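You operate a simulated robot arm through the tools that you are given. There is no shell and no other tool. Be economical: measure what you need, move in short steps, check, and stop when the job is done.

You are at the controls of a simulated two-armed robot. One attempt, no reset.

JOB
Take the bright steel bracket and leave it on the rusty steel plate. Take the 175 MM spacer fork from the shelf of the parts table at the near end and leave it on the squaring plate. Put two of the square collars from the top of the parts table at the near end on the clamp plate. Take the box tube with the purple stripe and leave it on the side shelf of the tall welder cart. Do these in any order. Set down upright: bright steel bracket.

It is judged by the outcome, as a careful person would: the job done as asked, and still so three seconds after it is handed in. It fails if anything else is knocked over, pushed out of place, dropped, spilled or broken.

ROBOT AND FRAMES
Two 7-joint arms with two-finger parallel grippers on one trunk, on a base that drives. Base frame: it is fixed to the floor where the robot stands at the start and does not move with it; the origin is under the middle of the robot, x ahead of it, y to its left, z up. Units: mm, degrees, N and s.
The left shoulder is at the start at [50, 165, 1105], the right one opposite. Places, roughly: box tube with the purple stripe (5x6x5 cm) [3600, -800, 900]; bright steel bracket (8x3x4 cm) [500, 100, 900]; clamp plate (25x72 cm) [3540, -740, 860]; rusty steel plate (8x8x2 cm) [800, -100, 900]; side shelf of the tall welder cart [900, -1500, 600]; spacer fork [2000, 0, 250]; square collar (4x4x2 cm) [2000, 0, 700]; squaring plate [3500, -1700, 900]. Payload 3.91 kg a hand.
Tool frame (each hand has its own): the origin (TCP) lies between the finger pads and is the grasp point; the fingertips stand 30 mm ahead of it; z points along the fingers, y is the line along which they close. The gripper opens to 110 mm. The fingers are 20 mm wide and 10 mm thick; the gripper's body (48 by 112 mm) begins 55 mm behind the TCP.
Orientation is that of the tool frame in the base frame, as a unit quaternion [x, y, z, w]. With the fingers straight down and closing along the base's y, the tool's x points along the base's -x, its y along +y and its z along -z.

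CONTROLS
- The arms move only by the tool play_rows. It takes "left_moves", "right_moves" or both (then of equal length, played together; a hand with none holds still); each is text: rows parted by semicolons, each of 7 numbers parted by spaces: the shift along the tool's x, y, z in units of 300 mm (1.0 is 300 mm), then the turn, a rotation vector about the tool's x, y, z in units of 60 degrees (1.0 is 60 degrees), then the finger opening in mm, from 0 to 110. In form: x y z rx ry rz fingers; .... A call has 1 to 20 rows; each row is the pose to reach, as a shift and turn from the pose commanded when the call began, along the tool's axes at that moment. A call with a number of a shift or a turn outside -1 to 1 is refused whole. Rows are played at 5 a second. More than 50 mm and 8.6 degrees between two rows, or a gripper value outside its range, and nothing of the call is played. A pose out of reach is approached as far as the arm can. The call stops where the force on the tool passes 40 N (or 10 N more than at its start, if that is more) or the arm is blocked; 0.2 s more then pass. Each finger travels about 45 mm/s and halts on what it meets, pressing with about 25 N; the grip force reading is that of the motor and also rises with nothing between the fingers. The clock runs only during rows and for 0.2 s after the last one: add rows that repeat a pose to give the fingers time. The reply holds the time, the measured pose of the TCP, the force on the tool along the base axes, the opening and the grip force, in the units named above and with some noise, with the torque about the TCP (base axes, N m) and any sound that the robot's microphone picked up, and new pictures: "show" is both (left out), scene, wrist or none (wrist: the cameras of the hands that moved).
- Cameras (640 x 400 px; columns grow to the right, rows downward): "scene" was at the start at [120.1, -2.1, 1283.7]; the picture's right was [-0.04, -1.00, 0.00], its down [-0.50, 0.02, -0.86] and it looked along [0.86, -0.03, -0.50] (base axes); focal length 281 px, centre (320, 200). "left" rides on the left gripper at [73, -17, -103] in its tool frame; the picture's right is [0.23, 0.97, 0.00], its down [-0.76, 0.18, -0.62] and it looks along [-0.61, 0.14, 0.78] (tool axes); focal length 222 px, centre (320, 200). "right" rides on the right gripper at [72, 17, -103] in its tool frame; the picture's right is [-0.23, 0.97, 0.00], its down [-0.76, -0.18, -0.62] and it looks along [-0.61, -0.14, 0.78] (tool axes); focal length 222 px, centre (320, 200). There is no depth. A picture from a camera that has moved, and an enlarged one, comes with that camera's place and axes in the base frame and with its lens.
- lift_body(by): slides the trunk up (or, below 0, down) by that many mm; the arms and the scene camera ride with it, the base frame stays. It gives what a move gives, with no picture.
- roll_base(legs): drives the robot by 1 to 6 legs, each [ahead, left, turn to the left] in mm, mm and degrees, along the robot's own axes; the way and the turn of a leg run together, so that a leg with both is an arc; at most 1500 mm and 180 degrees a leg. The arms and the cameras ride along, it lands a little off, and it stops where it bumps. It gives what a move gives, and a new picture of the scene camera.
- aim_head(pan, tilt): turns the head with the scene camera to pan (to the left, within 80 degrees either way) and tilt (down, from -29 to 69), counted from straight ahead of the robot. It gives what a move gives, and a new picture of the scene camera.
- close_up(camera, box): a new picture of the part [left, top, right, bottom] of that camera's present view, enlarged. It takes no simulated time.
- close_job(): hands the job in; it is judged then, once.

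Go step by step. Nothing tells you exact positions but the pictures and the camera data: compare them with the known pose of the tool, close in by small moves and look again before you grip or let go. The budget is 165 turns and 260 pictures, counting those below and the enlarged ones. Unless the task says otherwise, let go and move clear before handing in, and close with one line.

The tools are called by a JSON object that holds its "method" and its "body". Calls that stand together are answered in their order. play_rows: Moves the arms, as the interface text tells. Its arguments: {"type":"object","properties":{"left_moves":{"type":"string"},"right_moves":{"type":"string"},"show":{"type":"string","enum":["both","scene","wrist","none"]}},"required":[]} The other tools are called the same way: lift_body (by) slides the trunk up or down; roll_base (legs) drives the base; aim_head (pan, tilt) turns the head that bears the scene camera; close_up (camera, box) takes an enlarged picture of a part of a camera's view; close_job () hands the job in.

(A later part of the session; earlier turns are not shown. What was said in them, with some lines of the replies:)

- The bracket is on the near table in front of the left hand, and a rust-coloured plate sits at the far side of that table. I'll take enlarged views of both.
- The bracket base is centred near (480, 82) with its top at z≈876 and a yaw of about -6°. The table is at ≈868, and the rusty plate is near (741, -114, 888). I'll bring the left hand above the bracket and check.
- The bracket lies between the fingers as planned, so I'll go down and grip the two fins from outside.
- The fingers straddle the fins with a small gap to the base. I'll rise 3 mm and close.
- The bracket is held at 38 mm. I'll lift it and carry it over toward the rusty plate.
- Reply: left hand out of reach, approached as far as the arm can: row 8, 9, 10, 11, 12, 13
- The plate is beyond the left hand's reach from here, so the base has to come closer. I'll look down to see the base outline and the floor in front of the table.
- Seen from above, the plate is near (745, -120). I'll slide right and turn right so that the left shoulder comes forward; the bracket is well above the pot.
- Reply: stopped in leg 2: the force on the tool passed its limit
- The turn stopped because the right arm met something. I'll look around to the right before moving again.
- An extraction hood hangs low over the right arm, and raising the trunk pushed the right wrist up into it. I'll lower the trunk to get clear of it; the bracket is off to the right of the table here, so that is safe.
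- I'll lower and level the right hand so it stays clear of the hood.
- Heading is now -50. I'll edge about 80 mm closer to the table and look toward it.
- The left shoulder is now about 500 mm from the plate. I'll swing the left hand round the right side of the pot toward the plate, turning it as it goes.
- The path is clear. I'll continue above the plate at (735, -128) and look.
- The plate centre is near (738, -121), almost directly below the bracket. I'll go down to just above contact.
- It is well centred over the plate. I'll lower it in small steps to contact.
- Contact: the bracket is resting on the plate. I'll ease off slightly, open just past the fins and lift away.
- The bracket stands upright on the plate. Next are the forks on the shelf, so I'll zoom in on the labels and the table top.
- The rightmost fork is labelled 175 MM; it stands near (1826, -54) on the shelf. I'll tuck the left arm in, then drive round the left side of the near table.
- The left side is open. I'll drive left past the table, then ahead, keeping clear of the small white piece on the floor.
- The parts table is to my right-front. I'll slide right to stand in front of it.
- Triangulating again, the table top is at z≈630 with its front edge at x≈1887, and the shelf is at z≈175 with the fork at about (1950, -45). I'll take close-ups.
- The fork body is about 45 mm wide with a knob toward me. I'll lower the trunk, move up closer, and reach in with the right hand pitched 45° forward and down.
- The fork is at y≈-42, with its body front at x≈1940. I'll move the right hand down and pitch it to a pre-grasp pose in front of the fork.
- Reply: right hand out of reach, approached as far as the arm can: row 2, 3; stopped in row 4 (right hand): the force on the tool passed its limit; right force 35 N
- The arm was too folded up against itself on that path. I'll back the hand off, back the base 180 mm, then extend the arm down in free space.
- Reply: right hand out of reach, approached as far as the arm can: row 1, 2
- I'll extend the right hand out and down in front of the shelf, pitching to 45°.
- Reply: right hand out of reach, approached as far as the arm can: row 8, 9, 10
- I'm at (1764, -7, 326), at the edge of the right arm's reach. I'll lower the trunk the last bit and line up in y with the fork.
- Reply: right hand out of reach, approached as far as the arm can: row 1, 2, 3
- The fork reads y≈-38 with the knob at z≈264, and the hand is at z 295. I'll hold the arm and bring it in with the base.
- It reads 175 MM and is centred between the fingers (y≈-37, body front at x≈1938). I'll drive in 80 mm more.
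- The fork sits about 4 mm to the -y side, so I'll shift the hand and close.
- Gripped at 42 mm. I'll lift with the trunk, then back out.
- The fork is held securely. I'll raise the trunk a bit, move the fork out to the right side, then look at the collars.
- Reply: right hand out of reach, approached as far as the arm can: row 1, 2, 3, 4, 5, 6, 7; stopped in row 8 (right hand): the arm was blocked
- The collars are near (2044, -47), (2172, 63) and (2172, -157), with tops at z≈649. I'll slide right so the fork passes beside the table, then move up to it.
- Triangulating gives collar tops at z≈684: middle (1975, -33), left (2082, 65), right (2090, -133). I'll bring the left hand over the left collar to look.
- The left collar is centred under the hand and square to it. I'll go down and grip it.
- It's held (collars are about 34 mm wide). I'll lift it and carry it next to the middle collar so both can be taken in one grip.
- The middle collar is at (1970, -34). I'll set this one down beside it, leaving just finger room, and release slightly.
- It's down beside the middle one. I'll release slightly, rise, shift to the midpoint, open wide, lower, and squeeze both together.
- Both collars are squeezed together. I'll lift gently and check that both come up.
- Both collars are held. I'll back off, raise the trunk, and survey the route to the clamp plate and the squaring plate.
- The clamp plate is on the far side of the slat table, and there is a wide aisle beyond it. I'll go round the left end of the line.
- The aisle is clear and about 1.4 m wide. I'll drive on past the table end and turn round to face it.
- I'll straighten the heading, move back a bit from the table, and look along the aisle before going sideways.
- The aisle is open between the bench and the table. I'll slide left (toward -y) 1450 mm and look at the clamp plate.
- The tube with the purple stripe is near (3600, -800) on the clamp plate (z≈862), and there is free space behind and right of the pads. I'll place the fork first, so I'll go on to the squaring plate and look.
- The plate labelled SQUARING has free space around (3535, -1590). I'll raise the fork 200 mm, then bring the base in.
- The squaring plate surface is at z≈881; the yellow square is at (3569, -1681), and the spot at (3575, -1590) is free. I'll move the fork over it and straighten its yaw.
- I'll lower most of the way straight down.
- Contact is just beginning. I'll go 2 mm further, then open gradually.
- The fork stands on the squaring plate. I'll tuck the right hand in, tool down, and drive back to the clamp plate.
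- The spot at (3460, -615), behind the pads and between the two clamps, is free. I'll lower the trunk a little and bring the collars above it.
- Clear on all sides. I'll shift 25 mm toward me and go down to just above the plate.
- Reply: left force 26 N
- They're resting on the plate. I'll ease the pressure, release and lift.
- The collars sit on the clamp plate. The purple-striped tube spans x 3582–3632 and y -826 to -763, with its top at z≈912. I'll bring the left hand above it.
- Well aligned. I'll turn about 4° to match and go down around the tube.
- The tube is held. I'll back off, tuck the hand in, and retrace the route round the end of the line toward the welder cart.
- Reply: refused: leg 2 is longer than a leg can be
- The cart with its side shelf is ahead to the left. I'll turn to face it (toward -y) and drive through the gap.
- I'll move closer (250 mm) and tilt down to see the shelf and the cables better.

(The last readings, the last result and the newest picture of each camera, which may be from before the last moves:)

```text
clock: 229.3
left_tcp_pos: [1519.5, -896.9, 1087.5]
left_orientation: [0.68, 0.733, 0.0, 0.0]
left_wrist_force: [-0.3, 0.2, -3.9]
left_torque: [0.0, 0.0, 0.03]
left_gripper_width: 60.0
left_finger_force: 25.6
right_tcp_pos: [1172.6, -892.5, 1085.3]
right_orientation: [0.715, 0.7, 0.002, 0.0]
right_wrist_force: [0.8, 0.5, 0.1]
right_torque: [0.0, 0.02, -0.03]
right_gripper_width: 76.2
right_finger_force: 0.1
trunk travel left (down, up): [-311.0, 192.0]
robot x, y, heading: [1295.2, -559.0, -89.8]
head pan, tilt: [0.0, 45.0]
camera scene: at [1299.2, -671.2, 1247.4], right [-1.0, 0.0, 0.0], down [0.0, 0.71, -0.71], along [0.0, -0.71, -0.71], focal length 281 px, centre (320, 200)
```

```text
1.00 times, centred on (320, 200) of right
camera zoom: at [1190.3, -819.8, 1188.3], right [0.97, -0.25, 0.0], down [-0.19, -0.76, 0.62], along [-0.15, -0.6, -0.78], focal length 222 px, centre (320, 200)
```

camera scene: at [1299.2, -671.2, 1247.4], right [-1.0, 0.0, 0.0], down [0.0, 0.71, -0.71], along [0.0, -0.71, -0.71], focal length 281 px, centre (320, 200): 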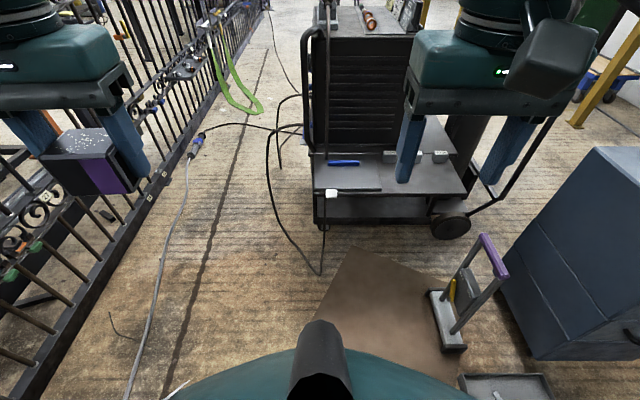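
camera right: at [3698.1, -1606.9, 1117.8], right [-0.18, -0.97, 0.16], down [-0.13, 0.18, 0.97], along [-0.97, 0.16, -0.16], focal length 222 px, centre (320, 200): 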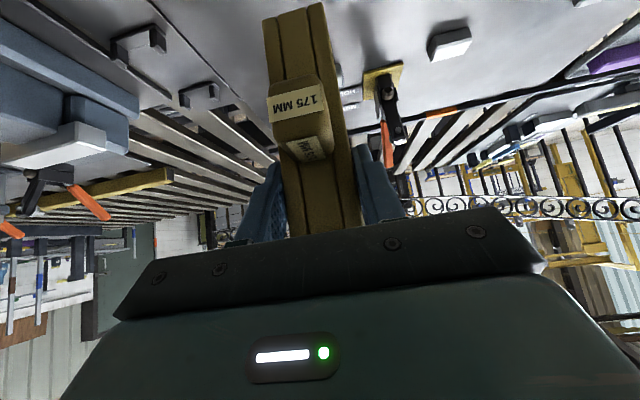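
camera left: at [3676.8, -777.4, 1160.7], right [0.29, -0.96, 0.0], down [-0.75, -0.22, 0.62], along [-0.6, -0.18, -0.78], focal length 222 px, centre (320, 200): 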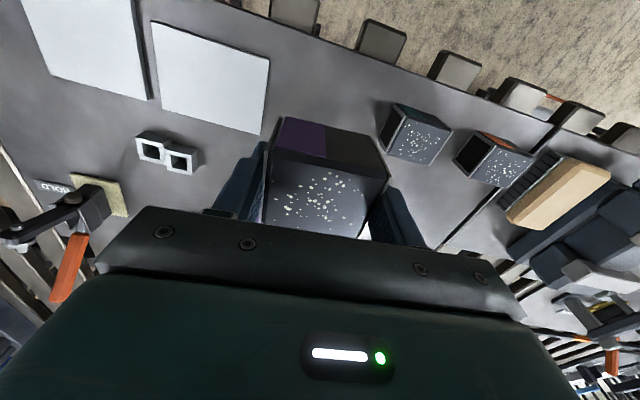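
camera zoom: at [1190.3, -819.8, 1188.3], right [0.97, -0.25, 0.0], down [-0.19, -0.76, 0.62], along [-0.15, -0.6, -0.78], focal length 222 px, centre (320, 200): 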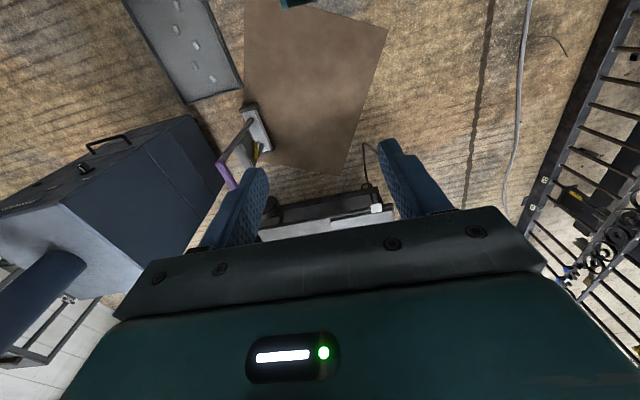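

The shelf's near edge is around y≈-1420 at z≈540, and the right hand hides part of it. I'll shift right 140 mm, turn slightly right and move in a bit.

{"method": "roll_base", "body": {"legs": [[200, -140, 0], [0, 0, -22]]}}

{"method": "aim_head", "body": {"pan": 12, "tilt": 45}}

```text
clock: 232.3
left_tcp_pos: [1236.2, -1157.2, 1088.1]
left_orientation: [0.809, 0.588, 0.0, 0.0]
left_wrist_force: [0.6, -0.3, -3.3]
left_torque: [0.04, -0.01, 0.02]
left_gripper_width: 59.9
left_finger_force: 25.2
right_tcp_pos: [918.0, -1020.8, 1084.9]
right_orientation: [0.836, 0.548, 0.002, 0.0]
right_wrist_force: [0.0, -0.4, -0.3]
right_torque: [0.0, 0.03, 0.02]
right_gripper_width: 76.2
right_finger_force: 0.1
trunk travel left (down, up): [-311.0, 192.0]
robot x, y, heading: [1155.8, -765.0, -112.2]
head pan, tilt: [0.0, 45.0]
camera scene: at [1118.6, -864.2, 1247.3], right [-0.93, 0.38, 0.0], down [0.27, 0.65, -0.71], along [-0.27, -0.65, -0.71], focal length 281 px, centre (320, 200)
```

scene: 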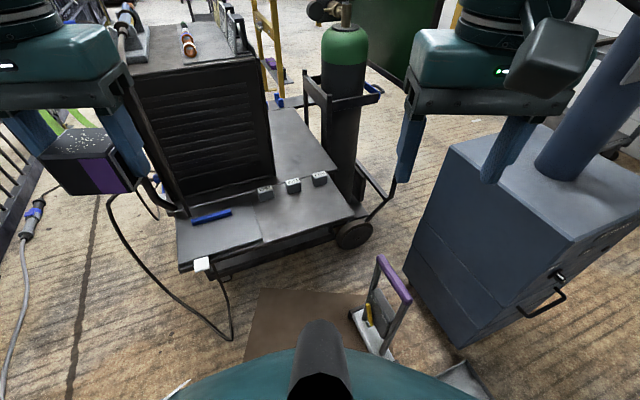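

```text
clock: 233.1
left_tcp_pos: [1236.9, -1157.2, 1087.2]
left_orientation: [0.809, 0.587, 0.001, 0.0]
left_wrist_force: [-0.5, -0.5, -2.8]
left_torque: [0.01, -0.01, 0.03]
left_gripper_width: 59.7
left_finger_force: 25.0
right_tcp_pos: [917.1, -1020.1, 1084.6]
right_orientation: [0.837, 0.548, 0.002, 0.0]
right_wrist_force: [0.2, -0.1, -0.2]
right_torque: [0.0, 0.01, -0.01]
right_gripper_width: 76.1
right_finger_force: 0.1
trunk travel left (down, up): [-311.0, 192.0]
robot x, y, heading: [1162.3, -765.5, -112.3]
head pan, tilt: [12.0, 45.0]
camera scene: at [1135.1, -869.0, 1247.3], right [-0.98, 0.18, 0.0], down [0.13, 0.7, -0.71], along [-0.13, -0.7, -0.71], focal length 281 px, centre (320, 200)
```

scene: 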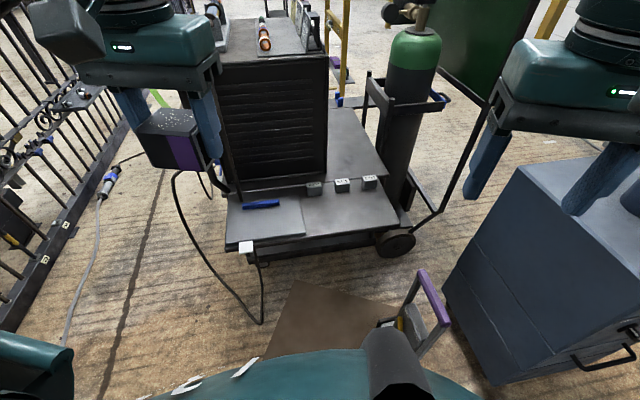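

{"method": "close_up", "body": {"camera": "scene", "box": [200, 130, 430, 290]}}

```text
2.50 times, centred on (315, 210) of scene
camera zoom: at [1135.1, -869.0, 1247.3], right [-0.98, 0.18, 0.0], down [0.13, 0.7, -0.71], along [-0.13, -0.7, -0.71], focal length 703 px, centre (332, 175)
```

zoom: 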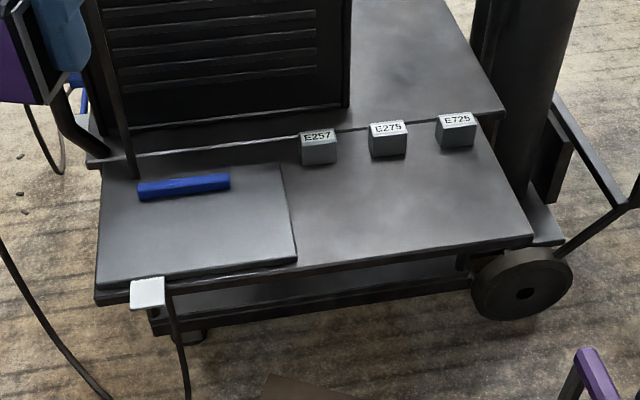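

The side shelf is clear around (945, -1480), between the grey pad and the E-labelled blocks; its surface is near z≈550. I'll move in, then lower the trunk.

{"method": "roll_base", "body": {"legs": [[188, -28, 0]]}}

{"method": "lift_body", "body": {"by": -210}}

{"method": "aim_head", "body": {"pan": 12, "tilt": 50}}

```text
clock: 234.5
left_tcp_pos: [1151.3, -1301.5, 1087.2]
left_orientation: [0.809, 0.588, 0.0, 0.0]
left_wrist_force: [0.6, -0.3, -3.1]
left_torque: [-0.01, 0.05, 0.02]
left_gripper_width: 59.7
left_finger_force: 24.8
right_tcp_pos: [832.4, -1165.7, 1085.7]
right_orientation: [0.836, 0.549, 0.003, 0.001]
right_wrist_force: [0.2, -0.2, -0.1]
right_torque: [-0.01, -0.01, 0.01]
right_gripper_width: 76.0
right_finger_force: 0.0
trunk travel left (down, up): [-311.0, 192.0]
robot x, y, heading: [1077.6, -907.7, -112.4]
head pan, tilt: [12.0, 45.0]
stopped in leg 1: the robot was blocked; the commanded pose is now the measured one
camera scene: at [1049.7, -1013.0, 1247.3], right [-0.98, 0.18, 0.0], down [0.12, 0.7, -0.71], along [-0.12, -0.7, -0.71], focal length 281 px, centre (320, 200)
```

scene: 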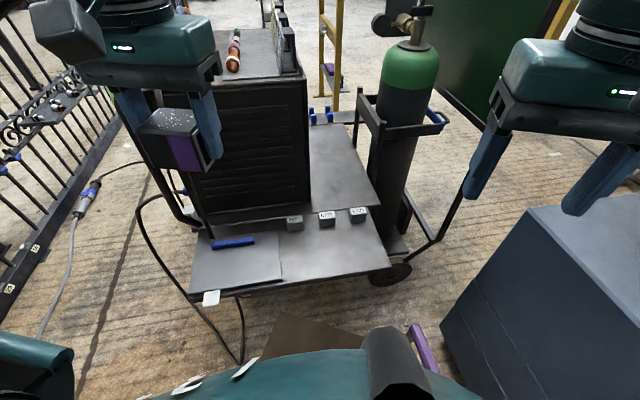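

```text
clock: 236.8
left_tcp_pos: [1151.1, -1300.7, 877.0]
left_orientation: [0.809, 0.588, 0.001, 0.0]
left_wrist_force: [-0.4, -0.9, -3.6]
left_torque: [0.0, 0.0, 0.01]
left_gripper_width: 59.6
left_finger_force: 24.7
right_tcp_pos: [831.3, -1163.9, 875.4]
right_orientation: [0.836, 0.548, 0.002, 0.0]
right_wrist_force: [-0.9, 0.0, -0.2]
right_torque: [0.01, 0.01, -0.03]
right_gripper_width: 76.1
right_finger_force: 0.1
trunk travel left (down, up): [-101.0, 402.0]
robot x, y, heading: [1074.3, -906.2, -111.9]
head pan, tilt: [12.0, 45.0]
```

```text
clock: 237.4
left_tcp_pos: [1151.5, -1300.9, 876.8]
left_orientation: [0.808, 0.589, 0.0, 0.0]
left_wrist_force: [-0.6, 1.0, -2.2]
left_torque: [-0.02, -0.02, -0.01]
left_gripper_width: 60.3
left_finger_force: 24.7
right_tcp_pos: [831.8, -1164.8, 875.4]
right_orientation: [0.836, 0.548, 0.002, -0.001]
right_wrist_force: [-0.3, 0.2, -0.1]
right_torque: [-0.03, 0.01, -0.02]
right_gripper_width: 75.9
right_finger_force: 0.1
trunk travel left (down, up): [-101.0, 402.0]
robot x, y, heading: [1075.4, -909.5, -112.0]
head pan, tilt: [12.0, 50.0]
camera scene: at [1050.2, -1009.0, 1030.4], right [-0.98, 0.18, 0.0], down [0.14, 0.75, -0.64], along [-0.11, -0.63, -0.77], focal length 281 px, centre (320, 200)
```

scene: 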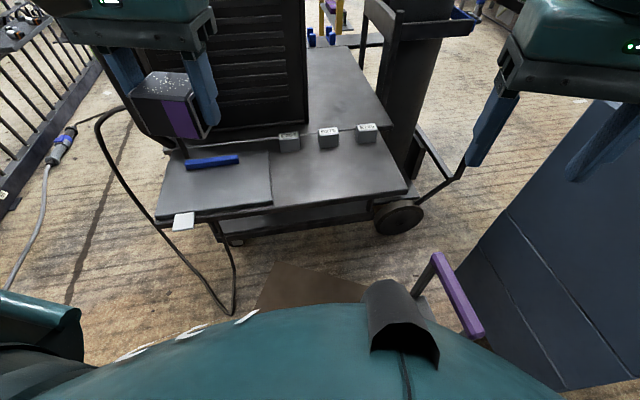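

The base was blocked just before the end of the leg. I'll look down to the right to see what it touched.

{"method": "aim_head", "body": {"pan": -35, "tilt": 60}}

{"method": "aim_head", "body": {"pan": -75, "tilt": 55}}

```text
clock: 238.6
left_tcp_pos: [1152.3, -1301.0, 876.8]
left_orientation: [0.808, 0.589, 0.001, 0.001]
left_wrist_force: [0.0, -0.9, -2.4]
left_torque: [0.01, -0.02, 0.01]
left_gripper_width: 59.7
left_finger_force: 25.1
right_tcp_pos: [832.4, -1164.3, 874.7]
right_orientation: [0.836, 0.548, 0.002, -0.001]
right_wrist_force: [-0.6, 0.6, 0.0]
right_torque: [0.02, 0.0, 0.0]
right_gripper_width: 76.1
right_finger_force: 0.1
trunk travel left (down, up): [-101.0, 402.0]
robot x, y, heading: [1072.7, -903.4, -112.2]
head pan, tilt: [-35.0, 60.0]
camera scene: at [1007.8, -969.4, 1017.9], right [-0.54, 0.84, 0.0], down [0.73, 0.47, -0.5], along [-0.42, -0.27, -0.87], focal length 281 px, centre (320, 200)
```

scene: 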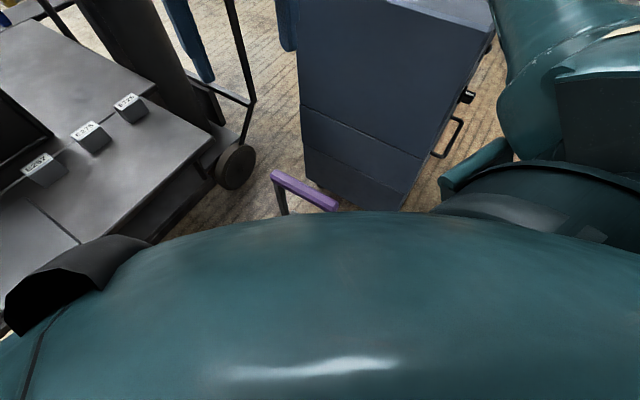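

```text
clock: 239.7
left_tcp_pos: [1151.5, -1302.2, 877.7]
left_orientation: [0.808, 0.589, 0.001, 0.001]
left_wrist_force: [-1.1, 1.1, -3.3]
left_torque: [-0.03, -0.02, 0.0]
left_gripper_width: 59.7
left_finger_force: 24.6
right_tcp_pos: [831.2, -1165.8, 875.7]
right_orientation: [0.836, 0.548, 0.002, 0.0]
right_wrist_force: [-0.5, -0.2, 0.0]
right_torque: [0.01, -0.01, 0.0]
right_gripper_width: 76.0
right_finger_force: 0.0
trunk travel left (down, up): [-101.0, 402.0]
robot x, y, heading: [1073.9, -904.5, -112.2]
head pan, tilt: [-75.0, 55.0]
camera scene: at [992.3, -924.3, 1023.9], right [0.12, 0.99, 0.0], down [0.81, -0.1, -0.57], along [-0.57, 0.07, -0.82], focal length 281 px, centre (320, 200)
```

scene: 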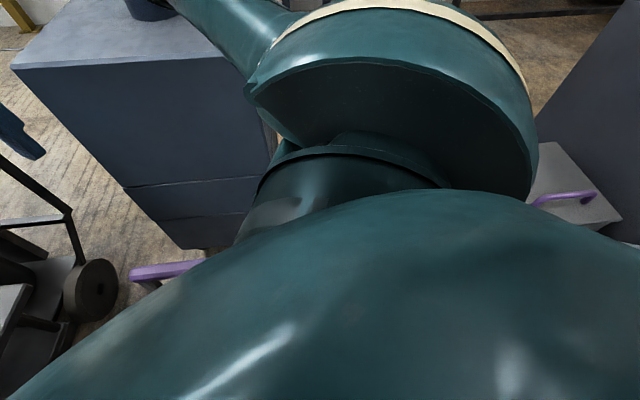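

The nearest thing is the foot of the hand pump; it still stands. I'll back off slightly from it, lower the trunk a bit more, and reach from here.

{"method": "roll_base", "body": {"legs": [[-12, 20, 0]]}}

{"method": "lift_body", "body": {"by": -60}}

{"method": "aim_head", "body": {"pan": 10, "tilt": 50}}

```text
clock: 240.5
left_tcp_pos: [1173.5, -1297.4, 876.1]
left_orientation: [0.809, 0.588, 0.0, 0.0]
left_wrist_force: [0.1, 0.3, -2.8]
left_torque: [-0.01, 0.03, 0.02]
left_gripper_width: 59.9
left_finger_force: 24.5
right_tcp_pos: [854.4, -1161.8, 874.1]
right_orientation: [0.836, 0.549, 0.002, 0.0]
right_wrist_force: [-0.3, 0.1, 0.1]
right_torque: [0.04, -0.04, -0.01]
right_gripper_width: 75.7
right_finger_force: 0.0
trunk travel left (down, up): [-101.0, 402.0]
robot x, y, heading: [1098.7, -902.4, -112.3]
head pan, tilt: [-75.0, 55.0]
camera scene: at [1014.6, -920.3, 1023.9], right [0.12, 0.99, 0.0], down [0.81, -0.1, -0.57], along [-0.57, 0.07, -0.82], focal length 281 px, centre (320, 200)
```

scene: 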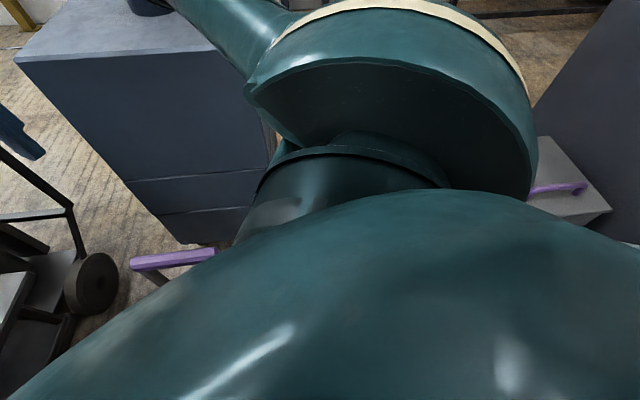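

```text
clock: 241.5
left_tcp_pos: [1174.1, -1297.4, 816.3]
left_orientation: [0.809, 0.588, 0.001, 0.0]
left_wrist_force: [-0.8, -0.3, -2.0]
left_torque: [-0.03, 0.05, -0.02]
left_gripper_width: 60.1
left_finger_force: 24.9
right_tcp_pos: [855.2, -1160.9, 814.5]
right_orientation: [0.836, 0.548, 0.002, 0.0]
right_wrist_force: [0.2, -0.1, -0.3]
right_torque: [0.0, 0.0, 0.02]
right_gripper_width: 76.1
right_finger_force: 0.0
trunk travel left (down, up): [-41.0, 462.0]
robot x, y, heading: [1096.3, -905.5, -112.3]
head pan, tilt: [-75.0, 55.0]
```

```text
clock: 243.1
left_tcp_pos: [1173.5, -1296.9, 815.9]
left_orientation: [0.81, 0.587, 0.0, 0.0]
left_wrist_force: [-0.3, -0.8, -1.9]
left_torque: [0.0, 0.01, -0.01]
left_gripper_width: 59.6
left_finger_force: 25.0
right_tcp_pos: [854.6, -1161.3, 815.2]
right_orientation: [0.836, 0.548, 0.002, -0.001]
right_wrist_force: [-0.2, 0.3, 0.5]
right_torque: [0.02, -0.01, -0.01]
right_gripper_width: 75.9
right_finger_force: 0.1
trunk travel left (down, up): [-41.0, 462.0]
robot x, y, heading: [1096.6, -899.6, -112.2]
head pan, tilt: [10.0, 50.0]
camera scene: at [1069.8, -1004.6, 970.4], right [-0.98, 0.21, 0.0], down [0.16, 0.75, -0.64], along [-0.14, -0.63, -0.77], focal length 281 px, centre (320, 200)
```

scene: 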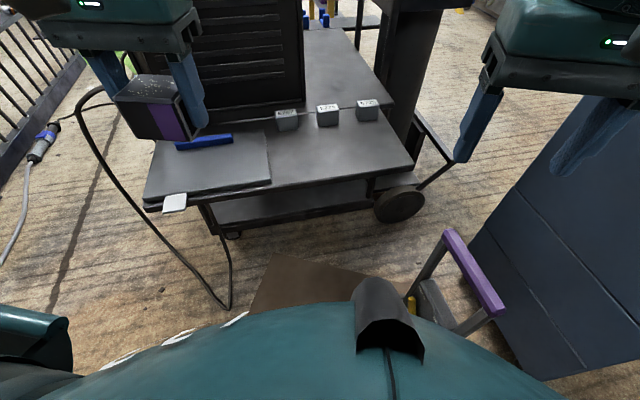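

I'll bring the tube over the free area at (985, -1475).

{"method": "play_rows", "body": {"left_moves": "-0.1 -0.06 0.03 0 0 0 40;-0.21 -0.12 0.07 0 0 0 40;-0.32 -0.18 0.11 0 0 0 40;-0.43 -0.24 0.16 0 0 0 40;-0.54 -0.3 0.22 0 0 0 40;-0.65 -0.36 0.29 0 0 0 40;-0.757 -0.415 0.36 0 0 0 40;-0.757 -0.415 0.387 0 0 0 40", "show": "both"}}

{"method": "close_up", "body": {"camera": "scene", "box": [140, 60, 440, 250]}}

```text
clock: 244.9
left_tcp_pos: [985.2, -1477.4, 698.9]
left_orientation: [0.809, 0.588, 0.0, 0.001]
left_wrist_force: [-0.8, 0.1, -1.9]
left_torque: [-0.01, -0.01, -0.02]
left_gripper_width: 59.7
left_finger_force: 25.1
right_tcp_pos: [854.0, -1162.4, 815.1]
right_orientation: [0.836, 0.549, 0.003, 0.001]
right_wrist_force: [-0.8, -0.2, -0.2]
right_torque: [0.02, -0.01, 0.0]
right_gripper_width: 75.8
right_finger_force: 0.0
trunk travel left (down, up): [-41.0, 462.0]
robot x, y, heading: [1094.9, -905.5, -112.1]
head pan, tilt: [10.0, 50.0]
camera scene: at [1069.8, -1004.7, 970.4], right [-0.98, 0.21, 0.0], down [0.16, 0.75, -0.64], along [-0.14, -0.63, -0.77], focal length 281 px, centre (320, 200)
camera left: at [991.8, -1403.3, 802.5], right [1.0, -0.08, 0.0], down [-0.07, -0.78, 0.62], along [-0.05, -0.62, -0.78], focal length 222 px, centre (320, 200)
```

scene: 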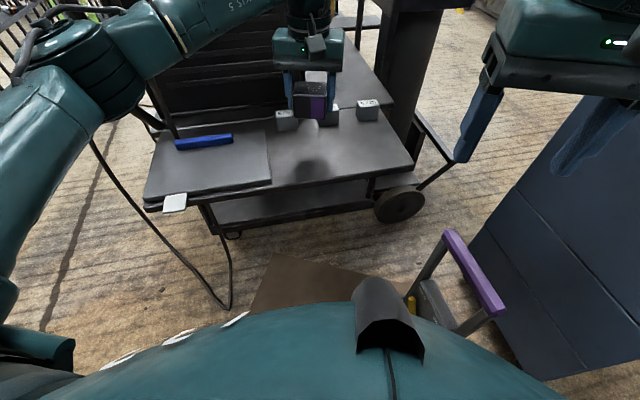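
left: 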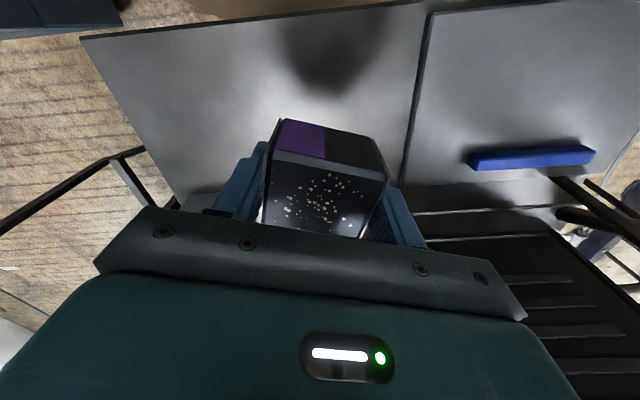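

```text
2.11 times, centred on (290, 155) of scene
camera zoom: at [1069.8, -1004.7, 970.4], right [-0.98, 0.21, 0.0], down [0.16, 0.75, -0.64], along [-0.14, -0.63, -0.77], focal length 592 px, centre (383, 295)
```

zoom: 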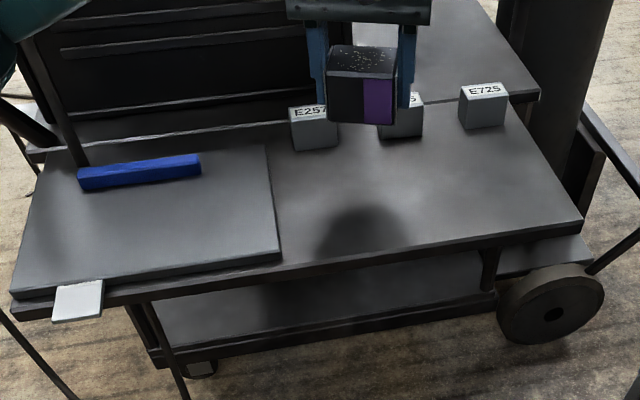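

{"method": "play_rows", "body": {"left_moves": "0.02 0 0.1 0 0 0 40;0.02 0 0.2 0 0 0 40;0.02 0 0.26 0 0 0 40;0.02 0 0.28 0 0 0 40;0.02 0 0.28 0 0 0 40", "show": "wrist"}}

{"method": "close_up", "body": {"camera": "scene", "box": [140, 60, 440, 250]}}

```text
clock: 246.1
left_tcp_pos: [988.3, -1468.4, 614.6]
left_orientation: [0.809, 0.588, 0.001, 0.0]
left_wrist_force: [0.4, -0.5, -3.4]
left_torque: [0.0, 0.01, 0.01]
left_gripper_width: 59.9
left_finger_force: 25.4
right_tcp_pos: [854.1, -1160.9, 814.9]
right_orientation: [0.836, 0.549, 0.001, 0.0]
right_wrist_force: [0.3, -0.5, -0.2]
right_torque: [0.02, -0.01, -0.03]
right_gripper_width: 75.9
right_finger_force: 0.1
trunk travel left (down, up): [-41.0, 462.0]
robot x, y, heading: [1095.7, -903.5, -112.2]
head pan, tilt: [10.0, 50.0]
camera left: at [994.7, -1395.5, 719.0], right [1.0, -0.08, 0.0], down [-0.07, -0.78, 0.62], along [-0.05, -0.62, -0.78], focal length 222 px, centre (320, 200)
```

left: 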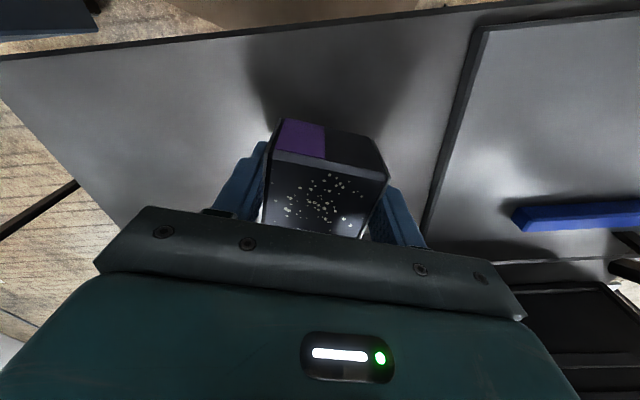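

```text
2.11 times, centred on (290, 155) of scene
camera zoom: at [1069.8, -1004.7, 970.4], right [-0.98, 0.21, 0.0], down [0.16, 0.75, -0.64], along [-0.14, -0.63, -0.77], focal length 592 px, centre (383, 295)
```

zoom: 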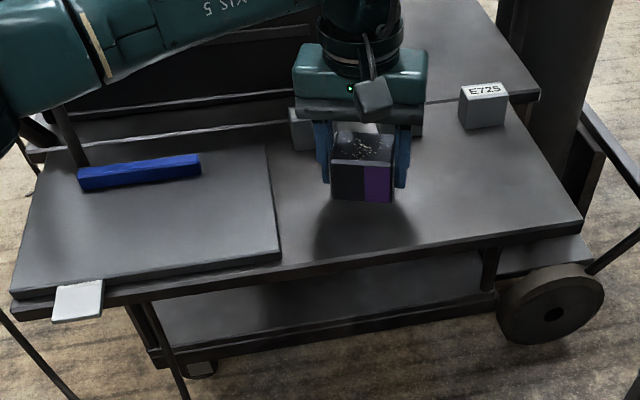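

{"method": "play_rows", "body": {"left_moves": "0 0 0.03 0 0 0 40;0 0 0.05 0 0 0 40;0 0 0.06 0 0 0 40;0 0 0.07 0 0 0 40;0 0 0.07 0 0 0 40", "show": "none"}}

{"method": "close_up", "body": {"camera": "scene", "box": [220, 90, 400, 210]}}

```text
clock: 247.3
left_tcp_pos: [988.2, -1470.1, 597.4]
left_orientation: [0.809, 0.588, 0.0, 0.0]
left_wrist_force: [0.7, -0.6, 4.2]
left_torque: [0.18, -0.03, 0.0]
left_gripper_width: 60.1
left_finger_force: 25.0
right_tcp_pos: [854.9, -1160.7, 814.2]
right_orientation: [0.837, 0.548, 0.002, 0.0]
right_wrist_force: [0.5, 0.1, 1.0]
right_torque: [0.02, -0.01, -0.01]
right_gripper_width: 76.0
right_finger_force: 0.1
trunk travel left (down, up): [-41.0, 462.0]
robot x, y, heading: [1095.9, -904.8, -112.2]
head pan, tilt: [10.0, 50.0]
```

```text
3.33 times, centred on (310, 150) of scene
camera zoom: at [1070.0, -1004.3, 970.6], right [-0.98, 0.21, 0.0], down [0.16, 0.75, -0.64], along [-0.14, -0.63, -0.77], focal length 937 px, centre (353, 367)
```

zoom: 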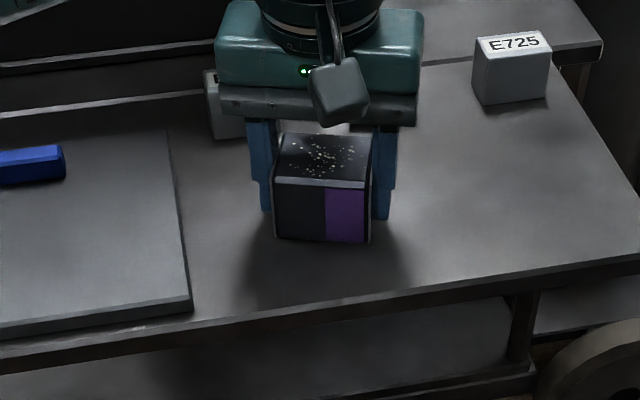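

The tube is touching the shelf. I'll press 1 mm, release and lift straight up.

{"method": "play_rows", "body": {"left_moves": "0 0 0.003 0 0 0 40;0 0 0.003 0 0 0 55;0 0 0.003 0 0 0 66;0 0 0.003 0 0 0 76;0 0 0.003 0 0 0 84;0 0 0.003 0 0 0 84;0 0 -0.05 0 0 0 84;0 0 -0.15 0 0 0 84;0 0 -0.3 0 0 0 84;0 0 -0.45 0 0 0 84", "show": "none"}}

{"method": "close_up", "body": {"camera": "scene", "box": [140, 60, 440, 250]}}

```text
clock: 249.5
left_tcp_pos: [988.7, -1471.0, 731.3]
left_orientation: [0.809, 0.588, 0.001, 0.0]
left_wrist_force: [0.8, -0.2, -0.2]
left_torque: [-0.01, 0.01, 0.0]
left_gripper_width: 84.1
left_finger_force: 0.0
right_tcp_pos: [854.9, -1160.0, 814.9]
right_orientation: [0.836, 0.548, 0.002, 0.0]
right_wrist_force: [-1.3, -0.1, -0.8]
right_torque: [0.01, -0.01, -0.01]
right_gripper_width: 76.2
right_finger_force: 0.0
trunk travel left (down, up): [-41.0, 462.0]
robot x, y, heading: [1093.8, -907.4, -112.2]
head pan, tilt: [10.0, 50.0]
```

```text
2.11 times, centred on (290, 155) of scene
camera zoom: at [1069.9, -1004.5, 970.4], right [-0.98, 0.21, 0.0], down [0.16, 0.75, -0.64], along [-0.14, -0.63, -0.77], focal length 592 px, centre (383, 295)
```

zoom: 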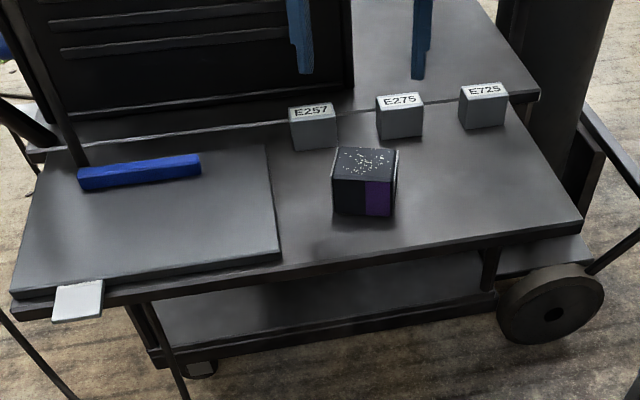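

The tube is on the side shelf and nothing else moved there. I'll back away and do a final check of the pump and the bracket.

{"method": "roll_base", "body": {"legs": [[-200, 0, 0]]}}

{"method": "lift_body", "body": {"by": 250}}

{"method": "aim_head", "body": {"pan": -70, "tilt": 30}}

{"method": "aim_head", "body": {"pan": -15, "tilt": 45}}

```text
clock: 251.1
left_tcp_pos: [1061.4, -1287.4, 730.6]
left_orientation: [0.81, 0.587, 0.001, 0.0]
left_wrist_force: [0.8, -0.5, 0.4]
left_torque: [0.02, -0.01, -0.02]
left_gripper_width: 83.9
left_finger_force: 0.1
right_tcp_pos: [928.0, -976.7, 815.3]
right_orientation: [0.837, 0.547, 0.002, 0.0]
right_wrist_force: [0.5, 0.2, 0.4]
right_torque: [-0.02, 0.0, 0.0]
right_gripper_width: 76.3
right_finger_force: 0.0
trunk travel left (down, up): [-41.0, 462.0]
robot x, y, heading: [1171.4, -721.3, -112.4]
head pan, tilt: [10.0, 50.0]
camera scene: at [1144.8, -820.7, 970.4], right [-0.98, 0.21, 0.0], down [0.16, 0.75, -0.64], along [-0.14, -0.63, -0.77], focal length 281 px, centre (320, 200)
```

scene: 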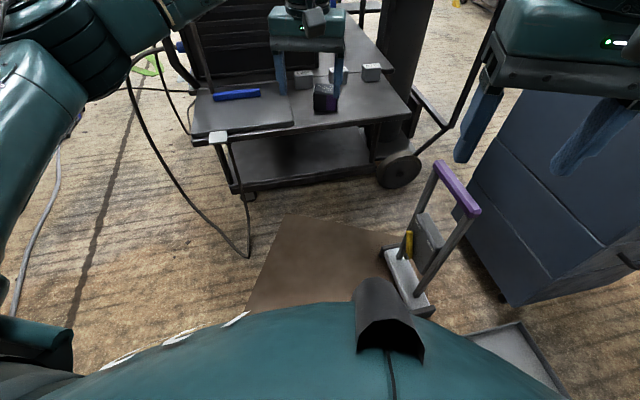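

```text
clock: 253.6
left_tcp_pos: [1061.5, -1286.1, 980.7]
left_orientation: [0.81, 0.587, 0.001, 0.001]
left_wrist_force: [-0.2, -0.5, -0.4]
left_torque: [0.03, -0.03, 0.01]
left_gripper_width: 84.1
left_finger_force: 0.0
right_tcp_pos: [928.8, -977.5, 1065.1]
right_orientation: [0.837, 0.548, 0.004, 0.0]
right_wrist_force: [-0.2, -0.7, 0.0]
right_torque: [0.03, -0.01, 0.02]
right_gripper_width: 76.1
right_finger_force: 0.1
trunk travel left (down, up): [-291.0, 212.0]
robot x, y, heading: [1174.8, -716.7, -112.4]
head pan, tilt: [10.0, 50.0]
```

```text
clock: 255.2
left_tcp_pos: [1061.0, -1287.2, 980.0]
left_orientation: [0.81, 0.587, 0.0, 0.001]
left_wrist_force: [0.2, 0.7, -1.0]
left_torque: [0.01, -0.01, -0.01]
left_gripper_width: 84.3
left_finger_force: 0.0
right_tcp_pos: [929.1, -976.4, 1065.5]
right_orientation: [0.837, 0.548, 0.003, 0.001]
right_wrist_force: [-0.1, 0.6, 0.1]
right_torque: [-0.01, -0.04, 0.0]
right_gripper_width: 76.0
right_finger_force: 0.1
trunk travel left (down, up): [-291.0, 212.0]
robot x, y, heading: [1172.6, -718.8, -112.3]
head pan, tilt: [-70.0, 30.0]
camera scene: at [1070.8, -741.9, 1249.9], right [0.04, 1.0, 0.0], down [0.5, -0.02, -0.87], along [-0.87, 0.03, -0.5], focal length 281 px, centre (320, 200)
```

scene: 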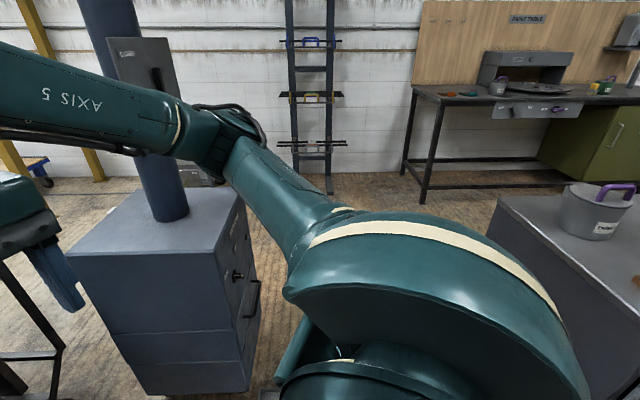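

```text
clock: 256.4
left_tcp_pos: [1062.8, -1287.1, 980.5]
left_orientation: [0.81, 0.587, 0.001, -0.001]
left_wrist_force: [-0.3, 0.1, 0.3]
left_torque: [-0.08, -0.02, 0.04]
left_gripper_width: 84.2
left_finger_force: 0.1
right_tcp_pos: [928.5, -976.4, 1065.3]
right_orientation: [0.837, 0.548, 0.003, 0.002]
right_wrist_force: [-0.3, 0.4, -0.8]
right_torque: [-0.03, -0.04, 0.01]
right_gripper_width: 76.0
right_finger_force: 0.1
trunk travel left (down, up): [-291.0, 212.0]
robot x, y, heading: [1170.9, -719.6, -112.4]
head pan, tilt: [-15.0, 45.0]
camera scene: at [1111.9, -810.1, 1227.4], right [-0.8, 0.61, 0.0], down [0.43, 0.56, -0.71], along [-0.43, -0.56, -0.71], focal length 281 px, centre (320, 200)
```

scene: 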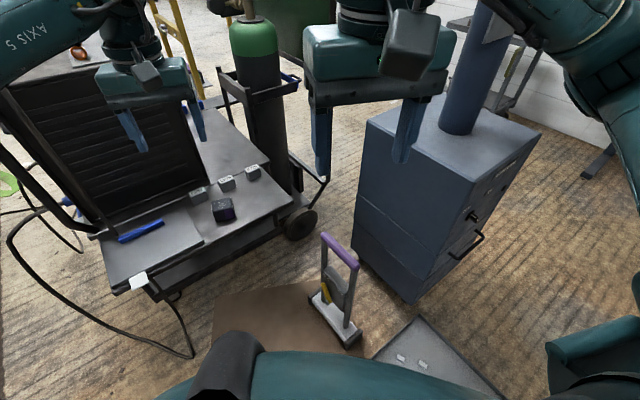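

Everything is in place: the tube on the cart's side shelf, the pump still standing where it was, and both hands empty and clear. I'm handing in.

{"method": "close_job", "body": {}}

```text
The job is handed in.
```

The job is handed in: the bracket stands upright on the rusty plate, the 175 MM fork is on the squaring plate, two square collars are on the clamp plate, and the purple-striped tube is on the welder cart's side shelf. I checked each one right after setting it down but did not look again at the bracket, fork or collars before handing in. Along the way the right wrist touched the extraction hood once, and the base was stopped once beside the hand pump. The pump still stands where it was; I did not inspect the hood afterwards.
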